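You operate a simulated robot arm through the tools that you are given. There is no shell and no other tool. Be economical: measure what you need, move in short steps, check, and stop when the job is done.

The job below is to be done with a simulated two-armed robot. You get a single attempt, and the scene is never put back.

## Task
Pick up the pleated filter labelled "L57" from the left half of the bench with one hand, pass it to the other hand and put it on the bottom shelf of the blue rack. Set down upright: pleated filter.

The check looks at the end state, three seconds after you hand in, the way a careful person would. Anything else that was tipped, shoved, dropped, spilled or broken makes it a failure.

## Robot
Two 7-joint arms with two-finger parallel grippers on one trunk, on a base that drives. Base frame: it is fixed to the floor where the robot stands at the start and does not move with it; the origin is under the middle of the robot, x ahead of it, y to its left, z up; the surface under the hand at the start is at about z = 85. Units: cm, degrees, N and s.
The left shoulder is at the start at [3, 11.9, 98.5], the right one opposite. With the tool pointing down near the work surface each hand reaches from about 28 to 68 cm from the robot's upright axis, wherever it stands, measured 20 degrees to its own side. Places, roughly: bottom shelf of the blue rack [60, 230, 30]. Payload 3.43 kg a hand.
The tool frame of a hand sits at the grasp point between the pads (the TCP): z along the fingers, y along the line on which they close. The tips reach 3 cm beyond it. The gripper opens to 9.4 cm. The fingers are 2.8 cm wide and 1 cm thick; the gripper's body (5 by 9.6 cm) begins 5.5 cm behind the TCP.
Orientation is that of the tool frame in the base frame, as a unit quaternion [w, x, y, z]. With the fingers straight down and closing along the base's y, the tool's x points along the base's -x, its y along +y and its z along -z.

## Interface
- The arms move only by the tool jog_arm. It takes "left_commands", "right_commands" or both (then of equal length, played together; a hand with none holds still); each is text: rows parted by semicolons, each of 6 numbers parted by spaces: the shift along the base's x, y, z in mm, then the turn, a rotation vector about the base's x, y, z in degrees. In form: tx ty tz wx wy wz; .... A call has 1 to 20 rows; each row is the pose to reach, as a shift and turn from the pose commanded when the call began. "left_grip" and "right_grip" are, for a hand that has rows, the opening, from 0 (shut) to 1 (fully open), set as the call begins (left out, the last holds). Rows are played at 5 a second. More than 5 cm and 8.6 degrees between two rows, or a gripper value outside its range, and nothing of the call is played. A pose out of reach is approached as far as the arm can. The call stops where the force on the tool passes 40 N (or 10 N more than at its start, if that is more) or the arm is blocked; 0.2 s more then pass. Each finger travels about 7.2 cm/s and halts on what it meets, pressing with about 36 N; the grip force reading is that of the motor and also rises with nothing between the fingers. The clock runs only during rows and for 0.2 s after the last one: add rows that repeat a pose to give the fingers time. The reply holds the time, the measured pose of the TCP, the force on the tool along the base axes, the opening and the grip force, in the units named above and with some noise, with the torque about the TCP (base axes, N m) and any sound that the robot's microphone picked up.
- Cameras (640 x 400 px; columns grow to the right, rows downward): "scene" is now at [3.93, 2.93, 168.63]; the picture's right is [0.41, -0.91, 0.00], its down [-0.72, -0.32, -0.61] and it looks along [0.56, 0.25, -0.79] (base axes); focal length 248 px, centre (320, 200). "left" rides on the left gripper at [7.6, -1.4, -10.2] in its tool frame; the picture's right is [0.18, 0.98, 0.00], its down [-0.75, 0.14, -0.64] and it looks along [-0.63, 0.12, 0.77] (tool axes); focal length 243 px, centre (320, 200). "right" rides on the right gripper at [7.6, 1.4, -10.3] in its tool frame; the picture's right is [-0.18, 0.98, 0.00], its down [-0.75, -0.14, -0.64] and it looks along [-0.63, -0.12, 0.77] (tool axes); focal length 243 px, centre (320, 200). There is no depth. A picture from a camera that has moved, and an enlarged one, comes with that camera's place and axes in the base frame and with its lens.
- grab_frame(camera): a new picture of that camera. It takes no simulated time.
- slide_trunk(by): slides the trunk up (or, below 0, down) by that many cm; the arms and the scene camera ride with it, the base frame stays. It gives what a move gives, with no picture.
- drive_base(legs): drives the robot by 1 to 6 legs, each [ahead, turn to the left] in cm and degrees, along the robot's own axes; the way and the turn of a leg run together, so that a leg with both is an arc; at most 150 cm and 180 degrees a leg. The arms and the cameras ride along, it lands a little off, and it stops where it bumps. It gives what a move gives.
- turn_head(pan, tilt): turns the head with the scene camera to pan (to the left, within 143 degrees either way) and tilt (down, from -29 to 69), counted from straight ahead of the robot. It gives what a move gives.
- inspect(camera, box): a new picture of the part [left, top, right, bottom] of that camera's present view, enlarged. It takes no simulated time.
- close_job(): hands the job in; it is judged then, once.

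Work in short steps. Places have to be worked out from the pictures, the camera data and where the tool is seen: move nearer, look again, correct. Check each grasp and each placing, and mend what went wrong. You have 120 turns and 88 pictures in all, those below and enlarged ones among them. Open the grippers and draw the arms clear of the work before you hand the job in, unless the task says otherwise; then end with one line.

The tools are called after ">>>" by a JSON object that holds its "fn" and its "kwargs". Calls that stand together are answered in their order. jog_arm: Moves the arms, as the interface text tells. Its arguments: {"type":"object","properties":{"left_commands":{"type":"string"},"left_grip":{"type":"number"},"right_commands":{"type":"string"},"right_grip":{"type":"number"}},"required":[]} The other tools are called the same way: slide_trunk (by) slides the trunk up or down; drive_base (legs) drives the base; turn_head (pan, tilt) turns the head that bears the scene camera; grab_frame (camera) takes a picture; inspect (camera, box) takes an enlarged picture of a part of a camera's view; close_job () hands the job in.

At the start:

```text
clock: 0.0
left_tool_pos: [34.55, 38.1, 116.99]
left_tool_rot: [0.0, 0.0, 1.0, 0.0]
left_contact_force: [-0.5, 0.1, 0.9]
left_wrist_torque: [0.02, 0.02, 0.0]
left_opening: 9.4
left_gripper_force: 0.1
right_tool_pos: [36.27, 2.05, 109.94]
right_tool_rot: [0.0, 0.0, 1.0, 0.0]
right_contact_force: [0.2, -0.8, -0.3]
right_wrist_torque: [-0.04, 0.01, 0.0]
right_opening: 9.4
right_gripper_force: 0.0
trunk travel left (down, up): [-25.0, 16.0]
robot x, y, heading: [0.07, -0.19, -0.1]
head pan, tilt: [23.9, 52.4]
```

scene: 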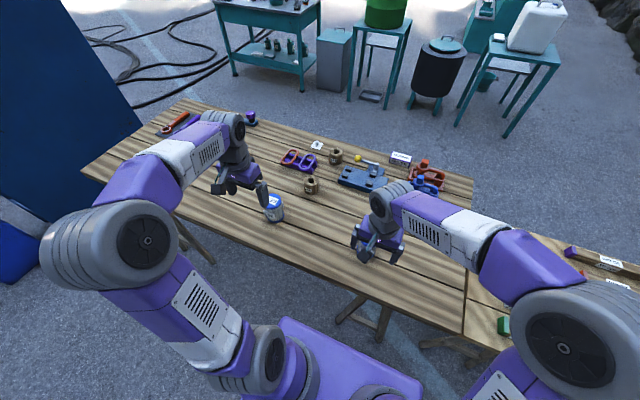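
right: 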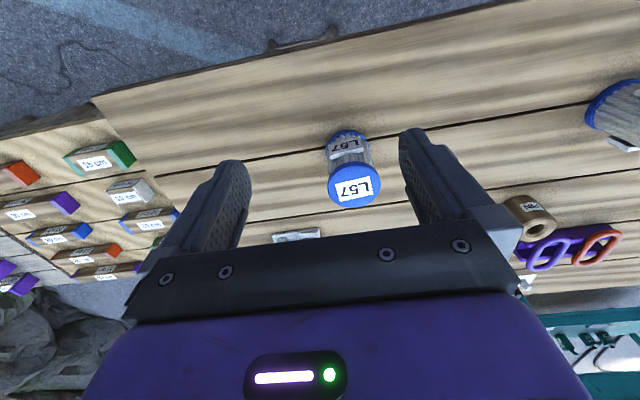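
left: 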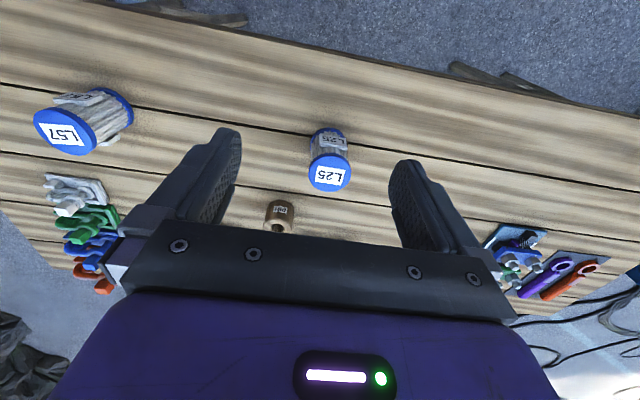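

I put L57 near x≈49, y≈4, under the right hand. I'll look at the rack and at the bench in more detail first.

>>> {"fn": "inspect", "kwargs": {"camera": "scene", "box": [220, 120, 480, 280]}}

>>> {"fn": "turn_head", "kwargs": {"pan": 80, "tilt": 30}}

>>> {"fn": "grab_frame", "kwargs": {"camera": "scene"}}

```text
2.46 times, centred on (350, 200) of scene
camera zoom: at [3.93, 2.93, 168.63], right [0.41, -0.91, 0.0], down [-0.72, -0.32, -0.61], along [0.56, 0.25, -0.79], focal length 610 px, centre (246, 200)
```

zoom: 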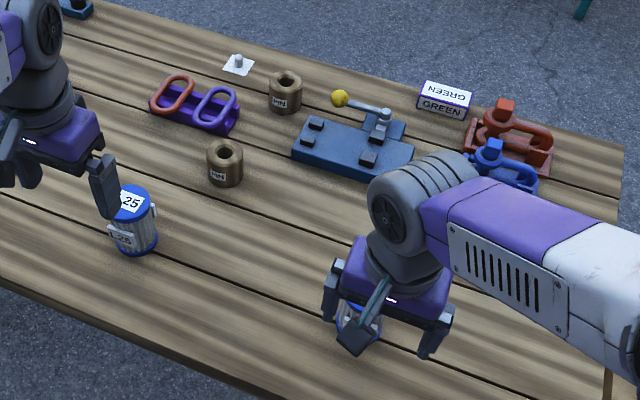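

```text
clock: 1.2
left_tool_pos: [34.62, 38.17, 116.95]
left_tool_rot: [0.0, 0.0, 1.0, -0.001]
left_contact_force: [-0.6, 0.7, 0.4]
left_wrist_torque: [-0.02, 0.01, -0.02]
left_opening: 9.39
left_gripper_force: 0.1
right_tool_pos: [36.37, 1.95, 109.95]
right_tool_rot: [0.0, -0.001, 1.0, 0.0]
right_contact_force: [0.4, 0.5, -0.2]
right_wrist_torque: [-0.03, 0.0, 0.05]
right_opening: 9.4
right_gripper_force: 0.1
trunk travel left (down, up): [-25.0, 16.0]
robot x, y, heading: [0.14, -0.28, -0.1]
head pan, tilt: [80.0, 30.0]
```

```text
83 pictures are left
camera scene: at [-1.32, 8.81, 171.9], right [0.98, -0.17, 0.0], down [-0.09, -0.49, -0.87], along [0.15, 0.85, -0.5], focal length 248 px, centre (320, 200)
```

scene: 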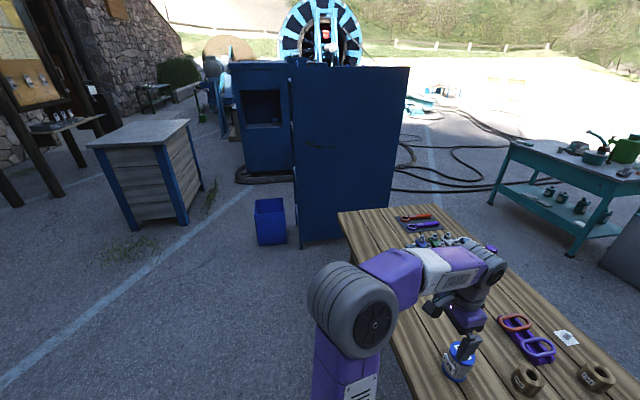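

I'll zoom on the blue rack to see which side it opens.

>>> {"fn": "inspect", "kwargs": {"camera": "scene", "box": [220, 50, 440, 260]}}

```text
1.90 times, centred on (330, 155) of scene
camera zoom: at [-1.32, 8.81, 171.9], right [0.98, -0.17, 0.0], down [-0.09, -0.49, -0.87], along [0.15, 0.85, -0.5], focal length 472 px, centre (301, 286)
```

zoom: 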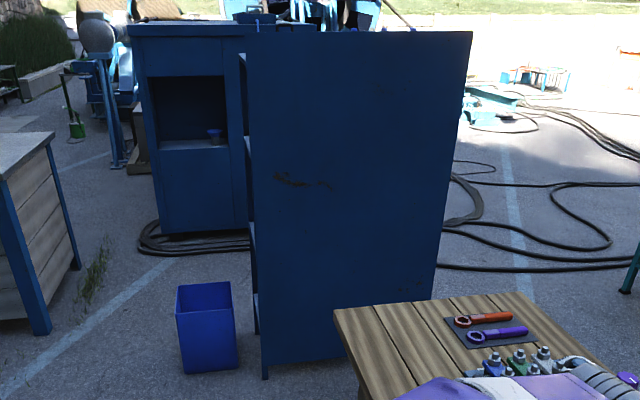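

The rack seems to open toward -x (shelf ends are visible there), with a bin in front of it; I'll survey it closer later. Now the right hand moves over L57 to check alignment.

>>> {"fn": "jog_arm", "kwargs": {"right_commands": "40 8 0 0 0 0; 80 16 0 0 0 0; 115 22 0 0 0 0; 115 22 0 0 0 0", "right_grip": 1}}

>>> {"fn": "grab_frame", "kwargs": {"camera": "right"}}

>>> {"fn": "grab_frame", "kwargs": {"camera": "left"}}

```text
clock: 2.2
left_tool_pos: [34.65, 38.16, 117.01]
left_tool_rot: [0.0, 0.0, 1.0, 0.0]
left_contact_force: [-0.6, 0.4, -0.4]
left_wrist_torque: [0.0, 0.0, -0.01]
left_opening: 9.39
left_gripper_force: 0.1
right_tool_pos: [47.72, 4.12, 109.94]
right_tool_rot: [0.0, -0.001, 1.0, 0.0]
right_contact_force: [-0.3, -0.4, 0.3]
right_wrist_torque: [-0.04, 0.0, 0.04]
right_opening: 9.39
right_gripper_force: 0.1
trunk travel left (down, up): [-25.0, 16.0]
robot x, y, heading: [0.0, 0.09, -0.1]
head pan, tilt: [80.0, 30.0]
```

```text
81 pictures are left
camera right: at [40.22, 5.63, 120.08], right [0.18, 0.98, 0.0], down [0.75, -0.14, 0.64], along [0.63, -0.12, -0.77], focal length 243 px, centre (320, 200)
```

right: 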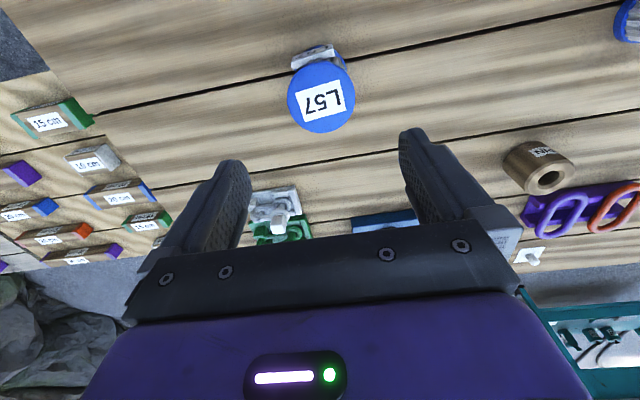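

```text
80 pictures are left
camera left: at [26.87, 36.74, 127.19], right [-0.18, 0.98, 0.0], down [0.75, 0.14, 0.64], along [0.63, 0.12, -0.77], focal length 243 px, centre (320, 200)
```

left: 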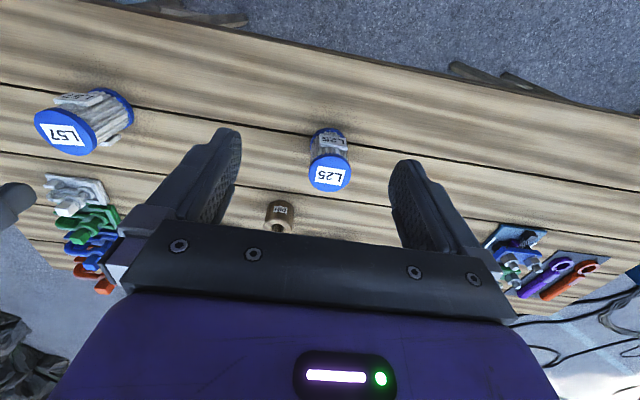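

Triangulating, the top of L57 is at about (47.8, 4.35, 95), 6.7 cm across. I'll descend to TCP z≈93 with the pads straddling it, then close.

>>> {"fn": "jog_arm", "kwargs": {"right_commands": "0 1 -45 0 0 0; 0 1 -90 0 0 0; 0 1 -120 0 0 0; 0 1 -145 0 0 0; 0 1 -160 0 0 0; 0 1 -168 0 0 0; 0 1 -168 0 0 0"}}

>>> {"fn": "grab_frame", "kwargs": {"camera": "right"}}

```text
clock: 3.9
left_tool_pos: [34.65, 38.2, 116.92]
left_tool_rot: [-0.001, 0.001, 1.0, 0.0]
left_contact_force: [-0.8, 0.3, -0.6]
left_wrist_torque: [0.01, 0.01, 0.0]
left_opening: 9.41
left_gripper_force: 0.2
right_tool_pos: [47.83, 4.29, 93.04]
right_tool_rot: [0.0, 0.0, 1.0, 0.0]
right_contact_force: [-0.1, 0.1, 0.1]
right_wrist_torque: [-0.02, 0.02, 0.01]
right_opening: 9.41
right_gripper_force: 0.1
trunk travel left (down, up): [-25.0, 16.0]
robot x, y, heading: [-0.21, 0.06, 0.0]
head pan, tilt: [80.0, 30.0]
```

```text
79 pictures are left
camera right: at [40.23, 5.77, 103.25], right [0.18, 0.98, 0.0], down [0.75, -0.14, 0.64], along [0.63, -0.12, -0.77], focal length 243 px, centre (320, 200)
```

right: 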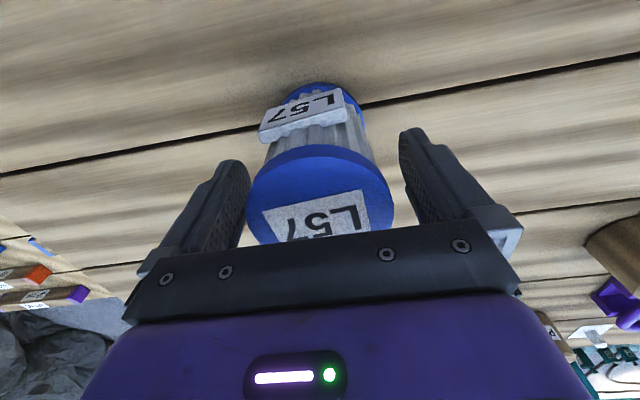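

The filter sits centred between the fingers (x about 0.5 cm nearer than the TCP). I'll close on it with small correction.

>>> {"fn": "jog_arm", "kwargs": {"right_commands": "-5 0 0 0 0 0; -5 0 0 0 0 0; -5 0 0 0 0 0; -5 0 0 0 0 0; -5 0 0 0 0 0", "right_grip": 0}}

>>> {"fn": "grab_frame", "kwargs": {"camera": "right"}}

```text
clock: 5.0
left_tool_pos: [34.63, 38.09, 116.84]
left_tool_rot: [0.0, 0.0, 1.0, 0.0]
left_contact_force: [-0.2, 0.5, 1.2]
left_wrist_torque: [0.02, 0.0, 0.01]
left_opening: 9.42
left_gripper_force: 0.1
right_tool_pos: [47.28, 4.23, 92.91]
right_tool_rot: [-0.001, 0.0, 1.0, 0.0]
right_contact_force: [0.5, 0.7, 0.7]
right_wrist_torque: [0.05, 0.01, -0.01]
right_opening: 6.99
right_gripper_force: 36.1
trunk travel left (down, up): [-25.0, 16.0]
robot x, y, heading: [-0.23, -0.24, 0.1]
head pan, tilt: [80.0, 30.0]
```

```text
78 pictures are left
camera right: at [39.73, 5.77, 103.27], right [0.18, 0.98, 0.0], down [0.75, -0.14, 0.64], along [0.63, -0.12, -0.77], focal length 243 px, centre (320, 200)
```

right: 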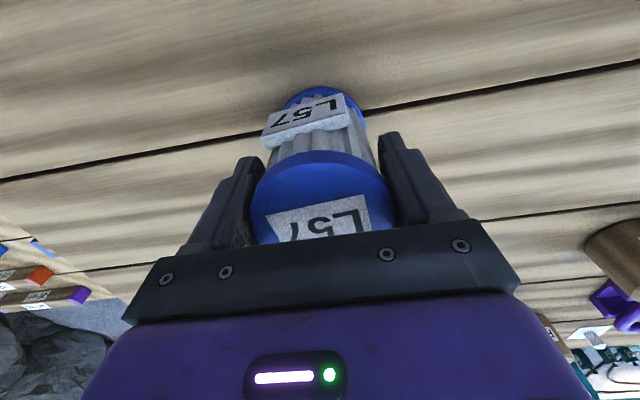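

Gripped (7.0 cm). For the handover I want more of the filter free below the right fingers, so I'll open, raise 2 cm, and regrip on the top 3 cm.

>>> {"fn": "jog_arm", "kwargs": {"right_commands": "0 0 0 0 0 0; 0 0 0 0 0 0; 0 0 10 0 0 0; 0 0 20 0 0 0; 0 0 20 0 0 0", "right_grip": 1}}

>>> {"fn": "jog_arm", "kwargs": {"right_commands": "0 0 0 0 0 0; 0 0 0 0 0 0; 0 0 0 0 0 0; 0 0 0 0 0 0; 0 0 0 0 0 0", "right_grip": 0}}

>>> {"fn": "jog_arm", "kwargs": {"right_commands": "0 0 5 0 0 0; 0 0 20 0 0 0; 0 10 60 0 0 0; 0 25 105 0 0 0; 0 40 150 0 0 0; 0 60 190 0 0 0; 0 80 220 0 0 0; 0 80 220 0 0 0"}}

>>> {"fn": "grab_frame", "kwargs": {"camera": "right"}}

```text
clock: 6.2
left_tool_pos: [34.56, 38.2, 117.05]
left_tool_rot: [0.0, 0.0, 1.0, 0.0]
left_contact_force: [0.4, 0.5, -0.1]
left_wrist_torque: [-0.02, -0.03, -0.04]
left_opening: 9.4
left_gripper_force: 0.0
right_tool_pos: [47.39, 4.18, 95.13]
right_tool_rot: [0.0, 0.0, 1.0, 0.0]
right_contact_force: [0.3, 0.3, 0.3]
right_wrist_torque: [0.03, -0.02, -0.04]
right_opening: 9.4
right_gripper_force: 0.0
trunk travel left (down, up): [-25.0, 16.0]
robot x, y, heading: [0.11, 0.28, -0.1]
head pan, tilt: [80.0, 30.0]
```

```text
clock: 7.5
left_tool_pos: [34.55, 38.22, 116.98]
left_tool_rot: [-0.001, 0.0, 1.0, 0.0]
left_contact_force: [-0.5, 0.1, -0.4]
left_wrist_torque: [0.0, 0.0, 0.04]
left_opening: 9.39
left_gripper_force: 0.1
right_tool_pos: [47.29, 4.21, 95.15]
right_tool_rot: [0.0, -0.001, 1.0, 0.0]
right_contact_force: [0.7, 0.5, 1.5]
right_wrist_torque: [0.01, 0.04, 0.03]
right_opening: 6.99
right_gripper_force: 36.2
trunk travel left (down, up): [-25.0, 16.0]
robot x, y, heading: [-0.2, -0.18, 0.1]
head pan, tilt: [80.0, 30.0]
```

```text
clock: 9.2
left_tool_pos: [34.59, 38.1, 117.01]
left_tool_rot: [0.0, -0.001, 1.0, 0.0]
left_contact_force: [0.5, -0.4, -0.1]
left_wrist_torque: [0.02, -0.01, 0.01]
left_opening: 9.4
left_gripper_force: 0.1
right_tool_pos: [47.36, 12.31, 117.18]
right_tool_rot: [-0.001, -0.001, 1.0, 0.0]
right_contact_force: [0.1, -0.5, -3.2]
right_wrist_torque: [0.01, 0.02, -0.04]
right_opening: 7.02
right_gripper_force: 36.2
trunk travel left (down, up): [-25.0, 16.0]
robot x, y, heading: [-0.06, 0.26, 0.1]
head pan, tilt: [80.0, 30.0]
```

```text
77 pictures are left
camera right: at [39.76, 13.78, 127.28], right [0.18, 0.98, 0.0], down [0.75, -0.14, 0.64], along [0.63, -0.12, -0.77], focal length 243 px, centre (320, 200)
```

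right: 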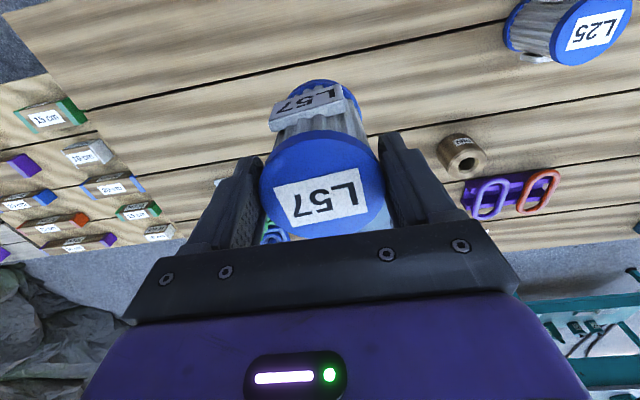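

The filter is held firmly and upright with its axis at (47.2, 12.4), z 107–117. I'll move it out 10 cm and pitch the left hand to point forward at 30° below horizontal, still off to the left.

>>> {"fn": "jog_arm", "kwargs": {"left_commands": "15 0 0 0 -7.5 0; 30 0 0 0 -15 0; 45 0 0 0 -22.5 0; 60 0 0 0 -30 0; 75 0 0 0 -37.5 0; 90 0 0 0 -45 0; 105 0 0 0 -52.5 0; 120 0 0 0 -60 0; 120 0 0 0 -60 0", "right_commands": "15 0 0 0 0 0; 30 0 0 0 0 0; 45 0 0 0 0 0; 60 0 0 0 0 0; 75 0 0 0 0 0; 90 0 0 0 0 0; 100 0 0 0 0 0; 100 0 0 0 0 0; 100 0 0 0 0 0", "left_grip": 1}}

>>> {"fn": "turn_head", "kwargs": {"pan": 15, "tilt": 45}}

>>> {"fn": "grab_frame", "kwargs": {"camera": "scene"}}

```text
clock: 11.2
left_tool_pos: [46.61, 38.27, 116.99]
left_tool_rot: [0.499, -0.002, 0.866, 0.001]
left_contact_force: [0.0, 0.8, 0.6]
left_wrist_torque: [0.01, 0.0, 0.0]
left_opening: 9.41
left_gripper_force: 0.0
left hand out of reach, approached as far as the arm can: row 8
right_tool_pos: [53.37, 10.74, 116.72]
right_tool_rot: [0.0, -0.001, 1.0, 0.0]
right_contact_force: [0.4, 0.4, -2.2]
right_wrist_torque: [0.02, 0.02, -0.02]
right_opening: 7.01
right_gripper_force: 35.8
right hand out of reach, approached as far as the arm can: row 4, 5, 6, 7, 8, 9
trunk travel left (down, up): [-25.0, 16.0]
robot x, y, heading: [-0.28, 0.07, 0.1]
head pan, tilt: [80.0, 30.0]
```

```text
clock: 12.6
left_tool_pos: [46.52, 38.17, 116.81]
left_tool_rot: [0.5, 0.001, 0.866, -0.001]
left_contact_force: [0.0, 0.2, -0.2]
left_wrist_torque: [-0.02, 0.0, -0.02]
left_opening: 9.39
left_gripper_force: 0.1
right_tool_pos: [53.42, 10.76, 116.53]
right_tool_rot: [0.0, 0.0, 1.0, 0.0]
right_contact_force: [-0.1, 0.2, -3.7]
right_wrist_torque: [0.02, 0.05, -0.01]
right_opening: 7.0
right_gripper_force: 35.8
trunk travel left (down, up): [-25.0, 16.0]
robot x, y, heading: [-0.07, 0.16, -0.1]
head pan, tilt: [15.0, 45.0]
```

```text
76 pictures are left
camera scene: at [4.99, 2.02, 169.64], right [0.26, -0.97, 0.0], down [-0.68, -0.18, -0.71], along [0.68, 0.18, -0.71], focal length 248 px, centre (320, 200)
```

scene: 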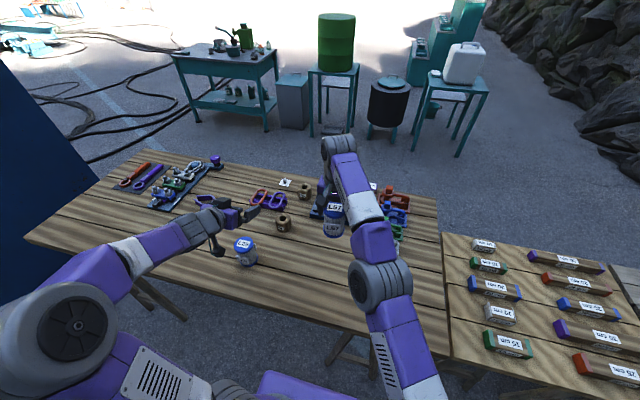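

Right hand reached its limit at (53.4, 10.8). I'll pull it back slightly to a comfortable pose, and lower the left hand a little while sliding it toward y≈24.

>>> {"fn": "jog_arm", "kwargs": {"right_commands": "-10 0 0 0 0 0; -10 0 0 0 0 0; -10 0 0 0 0 0; -10 0 0 0 0 0", "left_commands": "-20 -40 -15 0 0 0; -40 -80 -30 0 0 0; -60 -120 -45 0 0 0; -60 -150 -55 0 0 0"}}

>>> {"fn": "grab_frame", "kwargs": {"camera": "scene"}}

>>> {"fn": "grab_frame", "kwargs": {"camera": "left"}}

```text
clock: 13.6
left_tool_pos: [42.62, 24.61, 112.54]
left_tool_rot: [0.501, -0.01, 0.865, 0.005]
left_contact_force: [0.5, -2.5, -2.8]
left_wrist_torque: [0.12, -0.19, 0.2]
left_opening: 9.36
left_gripper_force: 0.0
left hand out of reach, approached as far as the arm can: row 3, 4
right_tool_pos: [52.3, 10.84, 116.6]
right_tool_rot: [0.0, 0.0, 1.0, 0.0]
right_contact_force: [-0.9, 0.4, -3.1]
right_wrist_torque: [-0.03, 0.02, 0.01]
right_opening: 6.99
right_gripper_force: 36.1
trunk travel left (down, up): [-25.0, 16.0]
robot x, y, heading: [-0.02, 0.39, -0.0]
head pan, tilt: [15.0, 45.0]
```

```text
75 pictures are left
camera scene: at [5.07, 1.99, 169.64], right [0.26, -0.97, 0.0], down [-0.68, -0.18, -0.71], along [0.68, 0.18, -0.71], focal length 248 px, centre (320, 200)
```

scene: 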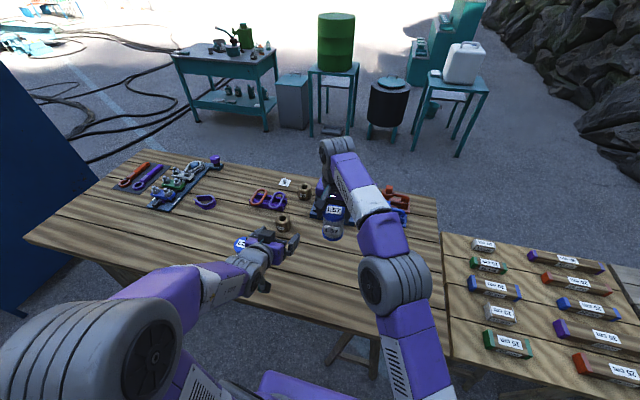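

```text
74 pictures are left
camera left: at [29.88, 22.95, 111.1], right [-0.11, 0.98, -0.16], down [-0.19, 0.14, 0.97], along [0.98, 0.14, 0.17], focal length 243 px, centre (320, 200)
```

left: 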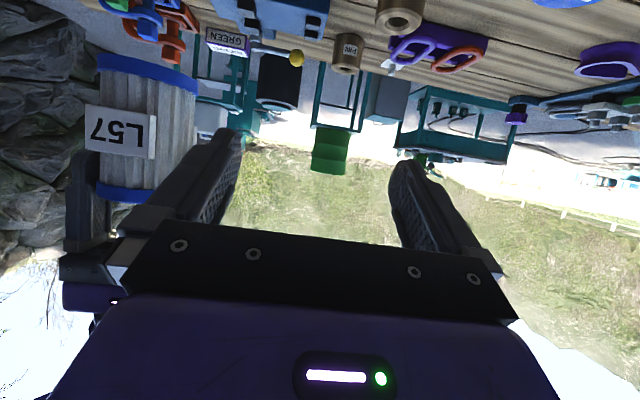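

The left hand is cramped pointing straight ahead; yawing it 35° rightwards gives the wrist more room. I'll yaw at a pre-approach spot about 12 cm behind the filter.

>>> {"fn": "jog_arm", "kwargs": {"left_commands": "5 0 -4 0 0 -7; 5 -10 -8 0 0 -14; 5 -20 -12 0 0 -21; 5 -35 -16 0 0 -28; 5 -50 -18 0 0 -35; 5 -50 -18 0 0 -35"}}

>>> {"fn": "grab_frame", "kwargs": {"camera": "left"}}

```text
clock: 15.0
left_tool_pos: [42.99, 18.79, 110.67]
left_tool_rot: [0.477, 0.26, 0.826, -0.15]
left_contact_force: [0.2, 0.3, 0.1]
left_wrist_torque: [0.0, -0.01, -0.05]
left_opening: 9.38
left_gripper_force: 0.0
right_tool_pos: [52.37, 10.7, 116.74]
right_tool_rot: [0.0, 0.0, 1.0, 0.001]
right_contact_force: [-0.4, -0.2, -3.1]
right_wrist_torque: [0.0, 0.01, -0.01]
right_opening: 7.02
right_gripper_force: 35.8
trunk travel left (down, up): [-25.0, 16.0]
robot x, y, heading: [-0.32, 0.09, 0.1]
head pan, tilt: [15.0, 45.0]
```

```text
73 pictures are left
camera left: at [31.92, 24.93, 109.09], right [0.49, 0.86, -0.16], down [-0.07, 0.22, 0.97], along [0.87, -0.47, 0.16], focal length 243 px, centre (320, 200)
```

left: 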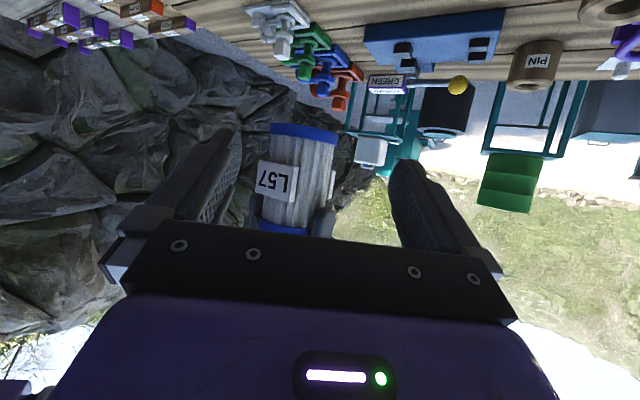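

The filter appears at (52.2, 11.0) with its base at z≈106.8, consistent with expectation. I'll correct laterally 1.1 cm and then advance to straddle the lower part.

>>> {"fn": "jog_arm", "kwargs": {"left_commands": "-6 -9 3 0 0 0; 14 -23 3 0 0 0; 34 -37 3 0 0 0; 50 -48 3 0 0 0; 50 -48 3 0 0 0"}}

>>> {"fn": "grab_frame", "kwargs": {"camera": "left"}}

```text
clock: 16.2
left_tool_pos: [48.04, 13.94, 110.93]
left_tool_rot: [0.477, 0.261, 0.826, -0.151]
left_contact_force: [0.4, -0.5, 1.4]
left_wrist_torque: [-0.05, -0.03, -0.01]
left_opening: 9.36
left_gripper_force: 0.2
right_tool_pos: [52.3, 10.72, 116.61]
right_tool_rot: [0.001, 0.0, 1.0, 0.0]
right_contact_force: [0.9, -0.1, -3.3]
right_wrist_torque: [0.01, 0.02, 0.03]
right_opening: 7.01
right_gripper_force: 36.5
trunk travel left (down, up): [-25.0, 16.0]
robot x, y, heading: [-0.05, -0.12, -0.1]
head pan, tilt: [15.0, 45.0]
```

```text
72 pictures are left
camera left: at [36.89, 20.08, 109.36], right [0.49, 0.86, -0.16], down [-0.07, 0.22, 0.97], along [0.87, -0.46, 0.16], focal length 243 px, centre (320, 200)
```

left: 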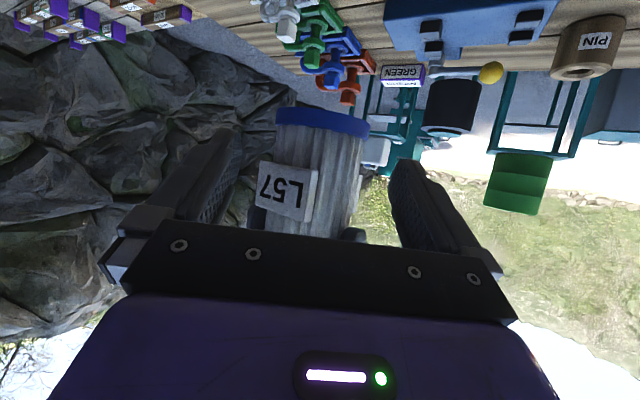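

Centred between the fingers. Advance the last 3.3 cm and then close the left hand.

>>> {"fn": "jog_arm", "kwargs": {"left_commands": "14 -10 1 0 0 0; 27 -20 1 0 0 0; 27 -20 1 0 0 0"}}

>>> {"fn": "grab_frame", "kwargs": {"camera": "left"}}

>>> {"fn": "grab_frame", "kwargs": {"camera": "right"}}

```text
clock: 17.0
left_tool_pos: [50.79, 12.14, 110.99]
left_tool_rot: [0.477, 0.26, 0.826, -0.15]
left_contact_force: [-0.4, 0.3, -0.1]
left_wrist_torque: [0.01, 0.01, 0.0]
left_opening: 9.4
left_gripper_force: 0.1
right_tool_pos: [52.29, 10.75, 116.58]
right_tool_rot: [0.001, 0.0, 1.0, 0.0]
right_contact_force: [0.0, 0.6, -3.9]
right_wrist_torque: [-0.02, 0.02, 0.0]
right_opening: 6.99
right_gripper_force: 35.9
trunk travel left (down, up): [-25.0, 16.0]
robot x, y, heading: [-0.34, 0.23, -0.1]
head pan, tilt: [15.0, 45.0]
```

```text
71 pictures are left
camera left: at [39.63, 18.18, 109.4], right [0.49, 0.86, -0.16], down [-0.07, 0.22, 0.97], along [0.87, -0.46, 0.16], focal length 243 px, centre (320, 200)
```

left: 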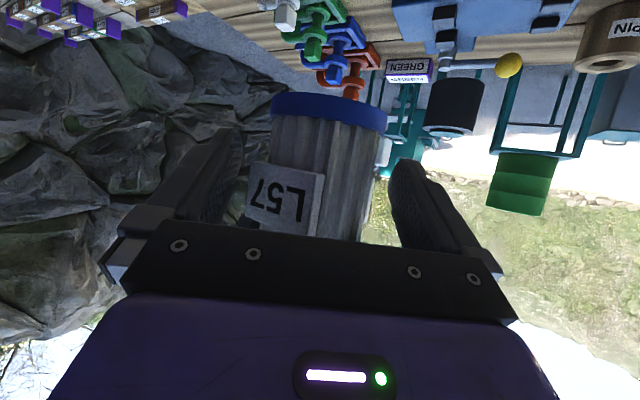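

```text
70 pictures are left
camera right: at [44.76, 12.25, 126.83], right [0.18, 0.98, 0.0], down [0.75, -0.14, 0.64], along [0.63, -0.12, -0.77], focal length 243 px, centre (320, 200)
```

right: 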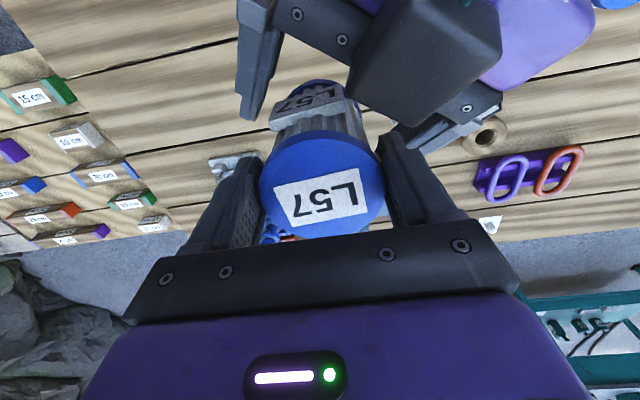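

Both fingers straddle the lower part. Closing the left hand now.

>>> {"fn": "jog_arm", "kwargs": {"left_commands": "0 0 0 0 0 0; 0 0 0 0 0 0; 0 0 0 0 0 0; 0 0 0 0 0 0; 0 0 0 0 0 0", "left_grip": 0}}

>>> {"fn": "grab_frame", "kwargs": {"camera": "left"}}

>>> {"fn": "grab_frame", "kwargs": {"camera": "right"}}

```text
clock: 18.2
left_tool_pos: [50.91, 12.16, 110.99]
left_tool_rot: [0.477, 0.259, 0.826, -0.15]
left_contact_force: [7.3, 3.4, -0.4]
left_wrist_torque: [-0.44, 0.52, 0.14]
left_opening: 6.69
left_gripper_force: 35.8
right_tool_pos: [52.28, 10.73, 116.55]
right_tool_rot: [-0.001, -0.001, 1.0, -0.001]
right_contact_force: [-7.4, -4.2, -1.4]
right_wrist_torque: [0.26, 0.0, 0.04]
right_opening: 7.02
right_gripper_force: 36.3
trunk travel left (down, up): [-25.0, 16.0]
robot x, y, heading: [-0.27, -0.33, -0.2]
head pan, tilt: [15.0, 45.0]
```

```text
69 pictures are left
camera left: at [39.65, 18.2, 109.4], right [0.49, 0.86, -0.16], down [-0.07, 0.22, 0.97], along [0.87, -0.46, 0.16], focal length 243 px, centre (320, 200)
```

left: 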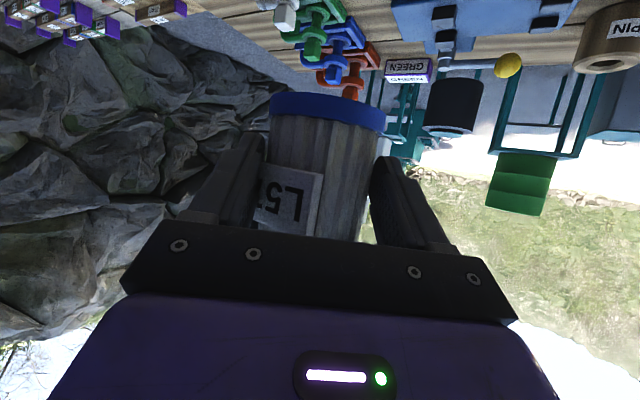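

```text
68 pictures are left
camera right: at [44.76, 12.22, 126.84], right [0.18, 0.98, 0.0], down [0.75, -0.14, 0.64], along [0.63, -0.12, -0.77], focal length 243 px, centre (320, 200)
```

right: 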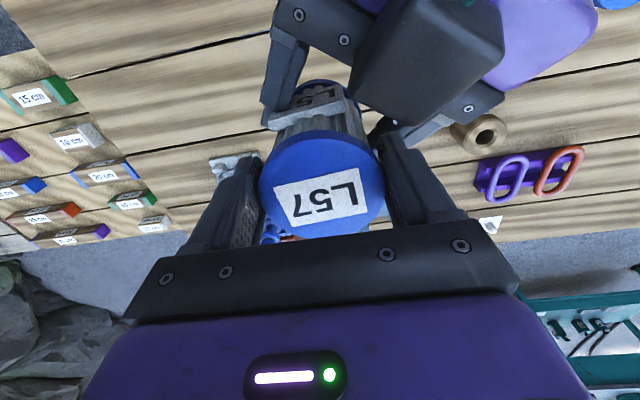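

Left grip is solid (6.7 cm). Now open the right hand partway and lift it straight off.

>>> {"fn": "jog_arm", "kwargs": {"right_commands": "0 0 0 0 0 0; 0 0 0 0 0 0; 0 0 15 0 0 0; 0 0 40 0 0 0; 0 0 80 0 0 0; 0 0 120 0 0 0", "right_grip": 0.88}}

>>> {"fn": "grab_frame", "kwargs": {"camera": "left"}}

>>> {"fn": "grab_frame", "kwargs": {"camera": "right"}}

```text
clock: 19.6
left_tool_pos: [50.86, 11.98, 110.83]
left_tool_rot: [0.477, 0.26, 0.826, -0.15]
left_contact_force: [0.6, -0.4, -0.9]
left_wrist_torque: [0.06, 0.08, -0.03]
left_opening: 6.69
left_gripper_force: 35.9
right_tool_pos: [49.47, 9.24, 124.46]
right_tool_rot: [0.0, 0.0, 1.0, 0.0]
right_contact_force: [0.1, 1.1, 0.8]
right_wrist_torque: [0.0, -0.01, -0.01]
right_opening: 8.28
right_gripper_force: 0.0
right hand out of reach, approached as far as the arm can: row 4, 5, 6
trunk travel left (down, up): [-25.0, 16.0]
robot x, y, heading: [-0.18, -0.14, -0.0]
head pan, tilt: [15.0, 45.0]
```

```text
67 pictures are left
camera left: at [39.64, 18.15, 109.4], right [0.49, 0.86, -0.16], down [-0.07, 0.22, 0.97], along [0.87, -0.47, 0.16], focal length 243 px, centre (320, 200)
```

left: 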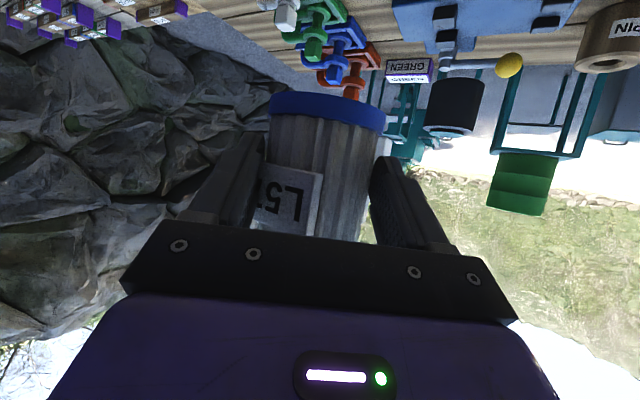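

```text
66 pictures are left
camera right: at [41.97, 10.73, 134.71], right [0.18, 0.98, 0.0], down [0.75, -0.14, 0.64], along [0.63, -0.12, -0.77], focal length 243 px, centre (320, 200)
```

right: 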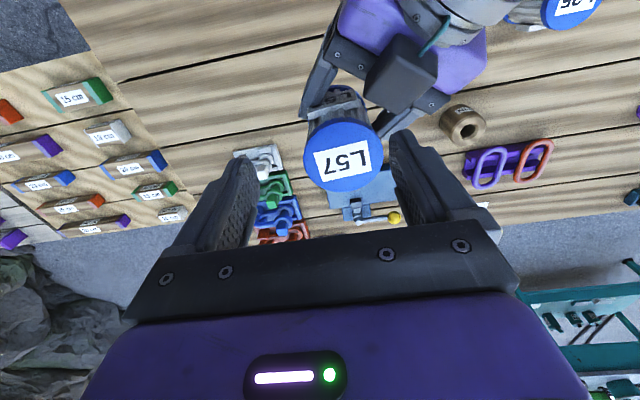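

The left hand holds it alone. I'll tuck the right arm away to the right and bring the left hand a bit closer and higher for driving.

>>> {"fn": "jog_arm", "kwargs": {"right_commands": "-10 -45 0 0 0 0; -30 -90 0 0 0 0; -60 -130 0 0 0 0; -90 -170 0 0 0 0; -120 -210 0 0 0 0; -130 -250 0 0 0 0; -130 -250 0 0 0 0", "left_commands": "0 20 10 0 0 5; -10 40 20 0 0 10; -20 60 30 0 0 15; -30 80 40 0 0 20; -40 100 50 0 0 25; -50 120 50 0 0 30; -50 140 50 0 0 35"}}

>>> {"fn": "drive_base", "kwargs": {"legs": [[-45, 0]]}}

>>> {"fn": "turn_head", "kwargs": {"pan": 60, "tilt": 30}}

>>> {"fn": "grab_frame", "kwargs": {"camera": "scene"}}

```text
clock: 21.2
left_tool_pos: [45.84, 25.49, 115.85]
left_tool_rot: [0.498, 0.004, 0.867, -0.002]
left_contact_force: [-1.6, 9.4, -3.0]
left_wrist_torque: [-0.25, -0.02, -0.35]
left_opening: 6.69
left_gripper_force: 35.6
left hand out of reach, approached as far as the arm can: row 4, 5
right_tool_pos: [36.51, -15.96, 124.35]
right_tool_rot: [0.001, 0.001, 1.0, 0.001]
right_contact_force: [0.3, -1.0, -0.2]
right_wrist_torque: [0.09, -0.01, -0.01]
right_opening: 8.26
right_gripper_force: 0.1
trunk travel left (down, up): [-25.0, 16.0]
robot x, y, heading: [0.1, -0.01, -0.0]
head pan, tilt: [15.0, 45.0]
```

```text
clock: 23.9
left_tool_pos: [1.06, 25.95, 115.85]
left_tool_rot: [0.499, 0.0, 0.866, 0.0]
left_contact_force: [0.7, 0.4, -3.4]
left_wrist_torque: [0.0, 0.07, -0.01]
left_opening: 6.71
left_gripper_force: 36.4
right_tool_pos: [-8.31, -15.8, 124.59]
right_tool_rot: [0.0, 0.001, 1.0, 0.0]
right_contact_force: [-0.2, -0.3, -0.1]
right_wrist_torque: [-0.02, -0.02, -0.04]
right_opening: 8.27
right_gripper_force: 0.1
trunk travel left (down, up): [-25.0, 16.0]
robot x, y, heading: [-44.81, -0.0, -0.0]
head pan, tilt: [15.0, 45.0]
```

```text
clock: 25.0
left_tool_pos: [0.95, 25.9, 115.79]
left_tool_rot: [0.499, 0.0, 0.867, 0.0]
left_contact_force: [0.0, 0.5, -3.5]
left_wrist_torque: [0.0, 0.07, -0.04]
left_opening: 6.71
left_gripper_force: 36.2
right_tool_pos: [-8.22, -15.66, 124.41]
right_tool_rot: [0.0, 0.0, 1.0, 0.0]
right_contact_force: [-0.7, -0.2, -0.8]
right_wrist_torque: [0.03, -0.06, 0.0]
right_opening: 8.27
right_gripper_force: 0.0
trunk travel left (down, up): [-25.0, 16.0]
robot x, y, heading: [-44.62, 0.12, -0.0]
head pan, tilt: [60.0, 30.0]
```

```text
65 pictures are left
camera scene: at [-43.2, 7.76, 171.9], right [0.87, -0.5, 0.0], down [-0.25, -0.43, -0.87], along [0.43, 0.75, -0.5], focal length 248 px, centre (320, 200)
```

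scene: 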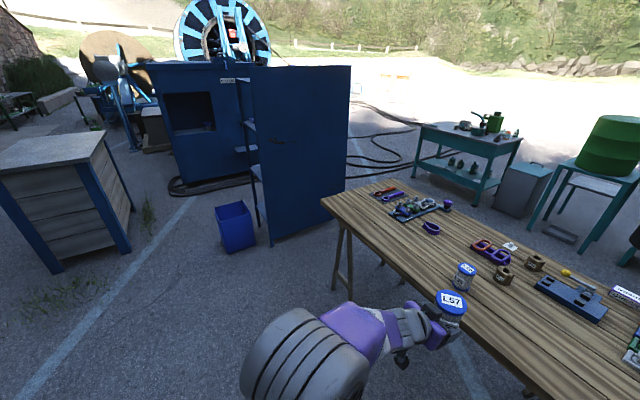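

The rack does open on its -x face. Zooming on it.

>>> {"fn": "inspect", "kwargs": {"camera": "scene", "box": [190, 60, 360, 260]}}

```text
2.00 times, centred on (275, 160) of scene
camera zoom: at [-43.2, 7.76, 171.9], right [0.87, -0.5, 0.0], down [-0.25, -0.43, -0.87], along [0.43, 0.75, -0.5], focal length 496 px, centre (410, 280)
```

zoom: 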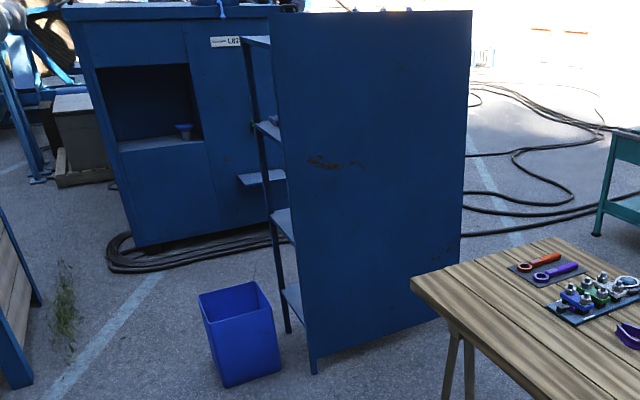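

The opening is at x≈12, y≈208–249, bottom shelf z≈30, next shelf z≈75; a bin (~37 cm tall) stands at x≈-32…-3, y≈216–245 in front of it. I'll approach diagonally from about (-15,175); first drive partway and look.

>>> {"fn": "drive_base", "kwargs": {"legs": [[0, 80], [120, 0]]}}

>>> {"fn": "turn_head", "kwargs": {"pan": -10, "tilt": 40}}

>>> {"fn": "grab_frame", "kwargs": {"camera": "scene"}}

```text
clock: 34.5
left_tool_pos: [-42.94, 166.89, 115.79]
left_tool_rot: [0.381, -0.56, 0.661, 0.323]
left_contact_force: [-0.1, -0.2, -4.0]
left_wrist_torque: [-0.07, 0.04, -0.01]
left_opening: 6.69
left_gripper_force: 36.5
right_tool_pos: [-3.28, 150.97, 124.55]
right_tool_rot: [0.0, -0.647, 0.763, 0.0]
right_contact_force: [1.0, 0.0, 0.2]
right_wrist_torque: [-0.01, 0.0, 0.01]
right_opening: 8.24
right_gripper_force: 0.1
trunk travel left (down, up): [-25.0, 16.0]
robot x, y, heading: [-25.24, 117.6, 80.2]
head pan, tilt: [60.0, 30.0]
```

```text
clock: 35.9
left_tool_pos: [-43.05, 166.93, 115.8]
left_tool_rot: [0.381, -0.56, 0.662, 0.322]
left_contact_force: [-0.2, -0.2, -2.9]
left_wrist_torque: [-0.06, 0.02, 0.02]
left_opening: 6.65
left_gripper_force: 35.7
right_tool_pos: [-3.34, 150.99, 124.32]
right_tool_rot: [-0.001, -0.646, 0.763, 0.0]
right_contact_force: [0.1, -0.5, -0.3]
right_wrist_torque: [0.01, 0.04, 0.02]
right_opening: 8.28
right_gripper_force: 0.0
trunk travel left (down, up): [-25.0, 16.0]
robot x, y, heading: [-25.12, 117.69, 80.3]
head pan, tilt: [-10.0, 40.0]
```

```text
63 pictures are left
camera scene: at [-22.53, 122.43, 170.37], right [0.94, -0.33, 0.0], down [-0.21, -0.61, -0.77], along [0.25, 0.72, -0.64], focal length 248 px, centre (320, 200)
```

scene: 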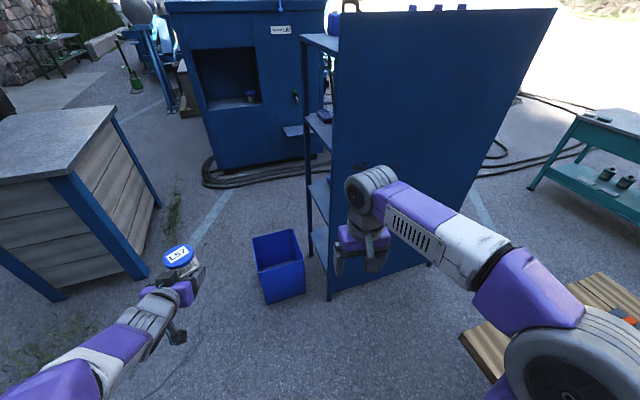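

Positions confirmed: rack front leg (13, 206); bin spans x -31…2, y 215…243, top ~41. I'll check how far the left camera housing protrudes under the hand.

>>> {"fn": "inspect", "kwargs": {"camera": "scene", "box": [110, 220, 240, 370]}}

>>> {"fn": "inspect", "kwargs": {"camera": "scene", "box": [240, 100, 400, 310]}}

```text
2.67 times, centred on (175, 295) of scene
camera zoom: at [-22.53, 122.43, 170.37], right [0.94, -0.33, 0.0], down [-0.21, -0.61, -0.77], along [0.25, 0.72, -0.64], focal length 661 px, centre (707, -53)
```

zoom: 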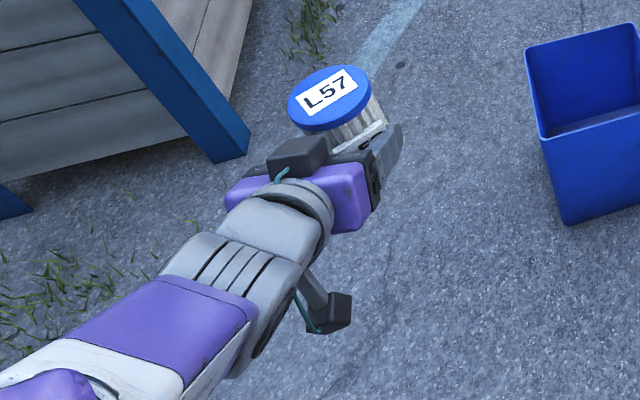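

```text
1.90 times, centred on (320, 205) of scene
camera zoom: at [-22.53, 122.43, 170.37], right [0.94, -0.33, 0.0], down [-0.21, -0.61, -0.77], along [0.25, 0.72, -0.64], focal length 472 px, centre (320, 190)
```

zoom: 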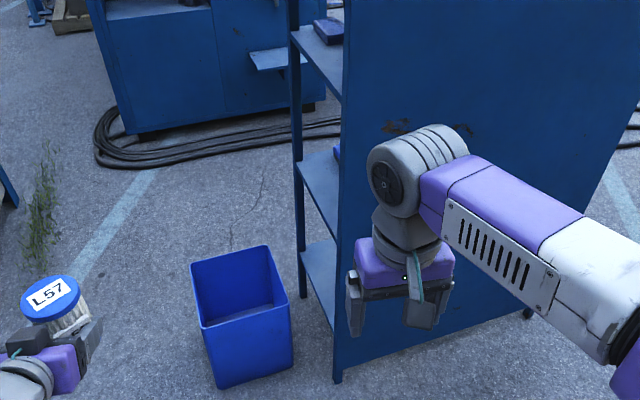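

A camera on a stalk sits below the hand, so I'll place close to the shelf's near front corner, keeping the stalk in the bin-free gap, with a hand yaw around 40°. First drive to a standoff at about (-20.6,156) heading 45°.

>>> {"fn": "drive_base", "kwargs": {"legs": [[0, 3], [38.5, 0], [0, -38]]}}

>>> {"fn": "slide_trunk", "kwargs": {"by": -25}}

>>> {"fn": "turn_head", "kwargs": {"pan": 10, "tilt": 45}}

>>> {"fn": "grab_frame", "kwargs": {"camera": "scene"}}

>>> {"fn": "grab_frame", "kwargs": {"camera": "left"}}

```text
clock: 40.5
left_tool_pos: [-7.44, 206.49, 115.75]
left_tool_rot: [0.46, -0.338, 0.798, 0.195]
left_contact_force: [-0.1, 0.2, -3.6]
left_wrist_torque: [-0.09, 0.06, -0.03]
left_opening: 6.68
left_gripper_force: 36.0
right_tool_pos: [16.07, 170.77, 124.39]
right_tool_rot: [-0.001, -0.391, 0.92, 0.0]
right_contact_force: [0.9, -0.1, -0.4]
right_wrist_torque: [-0.01, -0.02, 0.0]
right_opening: 8.23
right_gripper_force: 0.0
trunk travel left (down, up): [-25.0, 16.0]
robot x, y, heading: [-20.44, 155.45, 46.1]
head pan, tilt: [-10.0, 40.0]
```

```text
clock: 43.1
left_tool_pos: [-7.39, 206.47, 90.85]
left_tool_rot: [0.459, -0.338, 0.798, 0.194]
left_contact_force: [0.1, 1.0, -3.2]
left_wrist_torque: [-0.11, 0.06, 0.01]
left_opening: 6.65
left_gripper_force: 36.1
right_tool_pos: [16.19, 170.92, 99.44]
right_tool_rot: [0.001, -0.39, 0.921, 0.0]
right_contact_force: [0.0, 0.1, -0.1]
right_wrist_torque: [0.01, -0.01, -0.02]
right_opening: 8.27
right_gripper_force: 0.1
trunk travel left (down, up): [0.0, 41.0]
robot x, y, heading: [-20.98, 155.18, 45.8]
head pan, tilt: [-10.0, 40.0]
```

```text
clock: 44.0
left_tool_pos: [-7.42, 206.55, 90.63]
left_tool_rot: [0.46, -0.337, 0.798, 0.194]
left_contact_force: [0.1, 0.2, -3.4]
left_wrist_torque: [-0.06, 0.06, 0.03]
left_opening: 6.64
left_gripper_force: 35.5
right_tool_pos: [16.08, 170.91, 99.46]
right_tool_rot: [0.0, -0.39, 0.921, 0.0]
right_contact_force: [-0.3, -0.5, 1.0]
right_wrist_torque: [0.02, -0.01, 0.0]
right_opening: 8.27
right_gripper_force: 0.1
trunk travel left (down, up): [0.0, 41.0]
robot x, y, heading: [-20.89, 155.48, 46.0]
head pan, tilt: [10.0, 45.0]
```

```text
60 pictures are left
camera scene: at [-18.1, 160.01, 144.65], right [0.83, -0.56, 0.0], down [-0.4, -0.59, -0.71], along [0.4, 0.59, -0.71], focal length 248 px, centre (320, 200)
```

scene: 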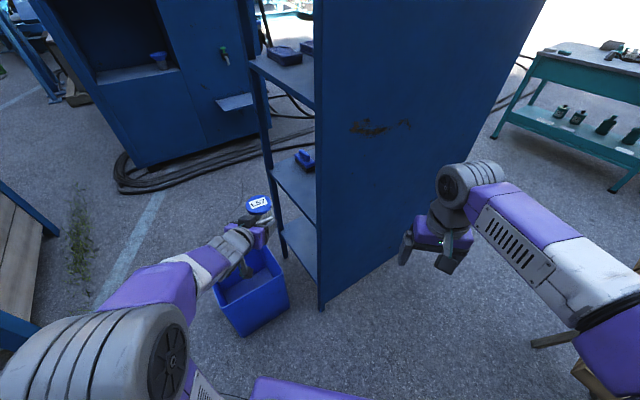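

```text
59 pictures are left
camera left: at [-15.29, 196.43, 89.31], right [-0.77, 0.62, -0.16], down [-0.22, -0.03, 0.97], along [0.6, 0.79, 0.16], focal length 243 px, centre (320, 200)
```

left: 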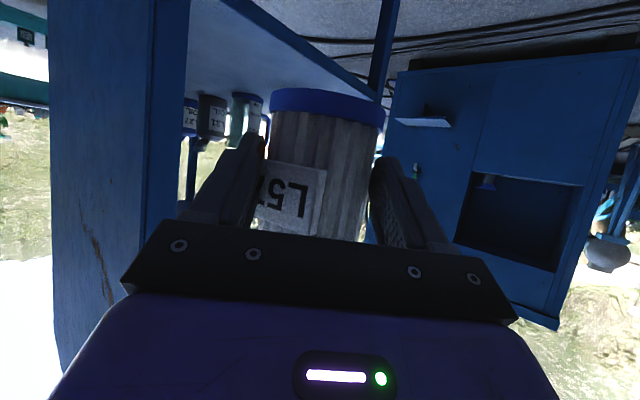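

Trunk is down. Zoom on the rack's lower front and bin to refine numbers.

>>> {"fn": "inspect", "kwargs": {"camera": "scene", "box": [200, 140, 360, 340]}}

```text
2.00 times, centred on (280, 240) of scene
camera zoom: at [-18.1, 160.01, 144.65], right [0.83, -0.56, 0.0], down [-0.4, -0.59, -0.71], along [0.4, 0.59, -0.71], focal length 496 px, centre (400, 120)
```

zoom: 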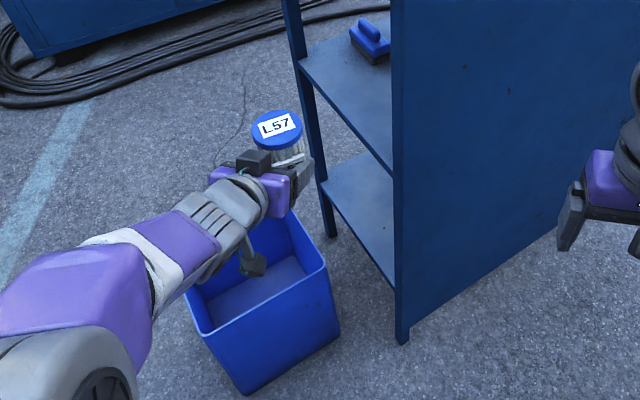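

Refined: shelf front edge x≈12.7, shelf top z≈28–30, bin rim x<0, y 216–235, z 41. I'll lower the left hand to z≈57 and rotate to the final yaw of ~38°.

>>> {"fn": "jog_arm", "kwargs": {"left_commands": "0 0 -40 0 0 0; 0 0 -80 0 0 0; 0 0 -120 0 0 0; 0 0 -160 0 0 0; 0 0 -200 0 0 0; 0 0 -240 0 0 -2; 0 0 -280 0 0 -4; 0 0 -310 0 0 -6; 0 0 -335 0 0 -8; 0 0 -335 0 0 -8"}}

>>> {"fn": "grab_frame", "kwargs": {"camera": "left"}}

>>> {"fn": "grab_frame", "kwargs": {"camera": "scene"}}

```text
clock: 46.2
left_tool_pos: [-7.39, 206.45, 57.31]
left_tool_rot: [0.473, -0.281, 0.819, 0.162]
left_contact_force: [0.1, -0.3, -3.7]
left_wrist_torque: [-0.03, 0.05, -0.01]
left_opening: 6.64
left_gripper_force: 35.7
right_tool_pos: [16.02, 170.83, 99.51]
right_tool_rot: [0.0, -0.39, 0.921, 0.0]
right_contact_force: [-0.6, 0.2, -0.1]
right_wrist_torque: [0.0, 0.0, 0.03]
right_opening: 8.28
right_gripper_force: 0.0
trunk travel left (down, up): [0.0, 41.0]
robot x, y, heading: [-20.7, 155.76, 46.0]
head pan, tilt: [10.0, 45.0]
```

```text
57 pictures are left
camera left: at [-16.58, 197.6, 55.83], right [-0.68, 0.72, -0.16], down [-0.23, 0.0, 0.97], along [0.7, 0.69, 0.16], focal length 243 px, centre (320, 200)
```

left: 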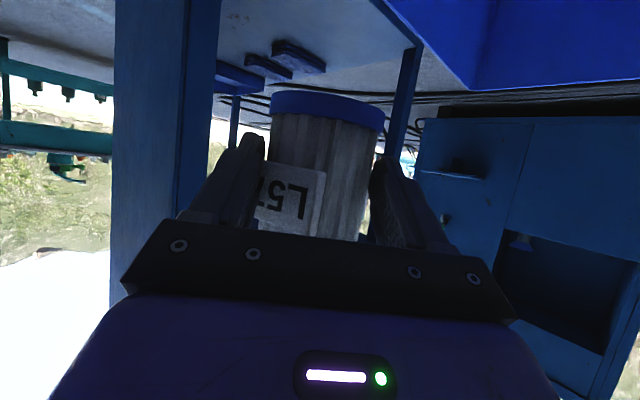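

```text
56 pictures are left
camera scene: at [-18.11, 160.01, 144.65], right [0.83, -0.56, 0.0], down [-0.4, -0.59, -0.71], along [0.4, 0.59, -0.71], focal length 248 px, centre (320, 200)
```

scene: 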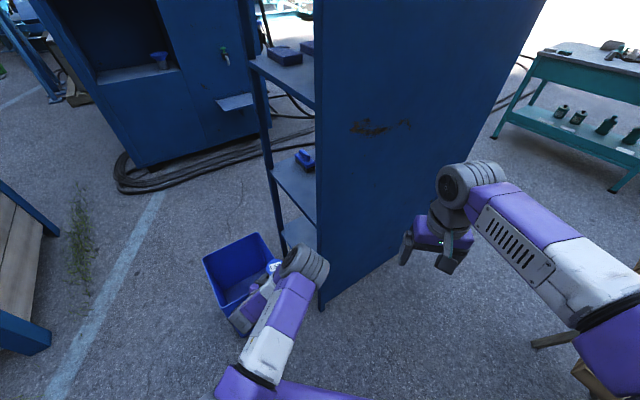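

The elbow currently juts forward-right near the rack's edge, so approaching at heading 46° would risk hitting it. I'll reposition the base to about (-25,175) with heading 30°, which keeps the elbow clear of the rack side panel.

>>> {"fn": "drive_base", "kwargs": {"legs": [[0, 58], [19.5, 0], [0, -74]]}}

>>> {"fn": "grab_frame", "kwargs": {"camera": "scene"}}

>>> {"fn": "grab_frame", "kwargs": {"camera": "left"}}

```text
clock: 53.5
left_tool_pos: [2.53, 219.33, 57.35]
left_tool_rot: [0.492, -0.155, 0.852, 0.089]
left_contact_force: [0.4, 0.0, -2.2]
left_wrist_torque: [-0.03, 0.08, -0.01]
left_opening: 6.65
left_gripper_force: 36.2
right_tool_pos: [14.37, 178.3, 99.33]
right_tool_rot: [0.0, -0.248, 0.969, 0.0]
right_contact_force: [0.8, -0.1, 0.2]
right_wrist_torque: [-0.02, 0.05, 0.01]
right_opening: 8.27
right_gripper_force: 0.0
trunk travel left (down, up): [0.0, 41.0]
robot x, y, heading: [-25.11, 174.73, 28.7]
head pan, tilt: [10.0, 45.0]
```

```text
55 pictures are left
camera scene: at [-21.39, 178.15, 144.64], right [0.62, -0.78, 0.0], down [-0.55, -0.44, -0.71], along [0.55, 0.44, -0.71], focal length 248 px, centre (320, 200)
```

scene: 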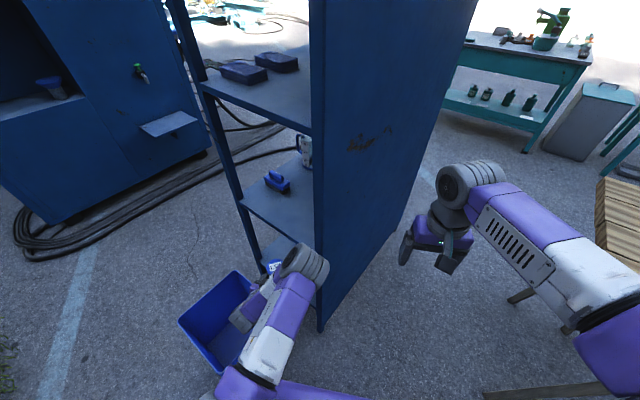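

```text
54 pictures are left
camera left: at [-8.84, 213.58, 55.87], right [-0.43, 0.89, -0.16], down [-0.22, 0.07, 0.97], along [0.88, 0.46, 0.16], focal length 243 px, centre (320, 200)
```

left: 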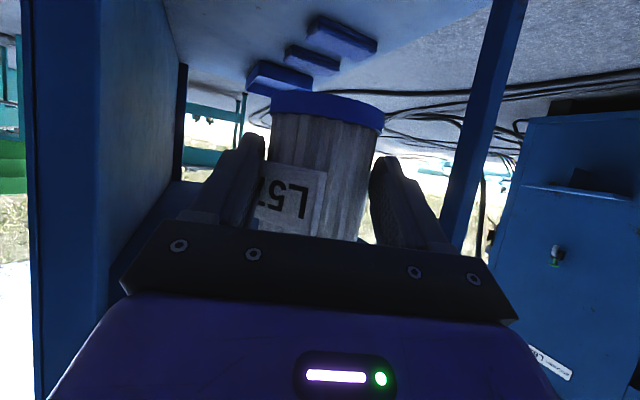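

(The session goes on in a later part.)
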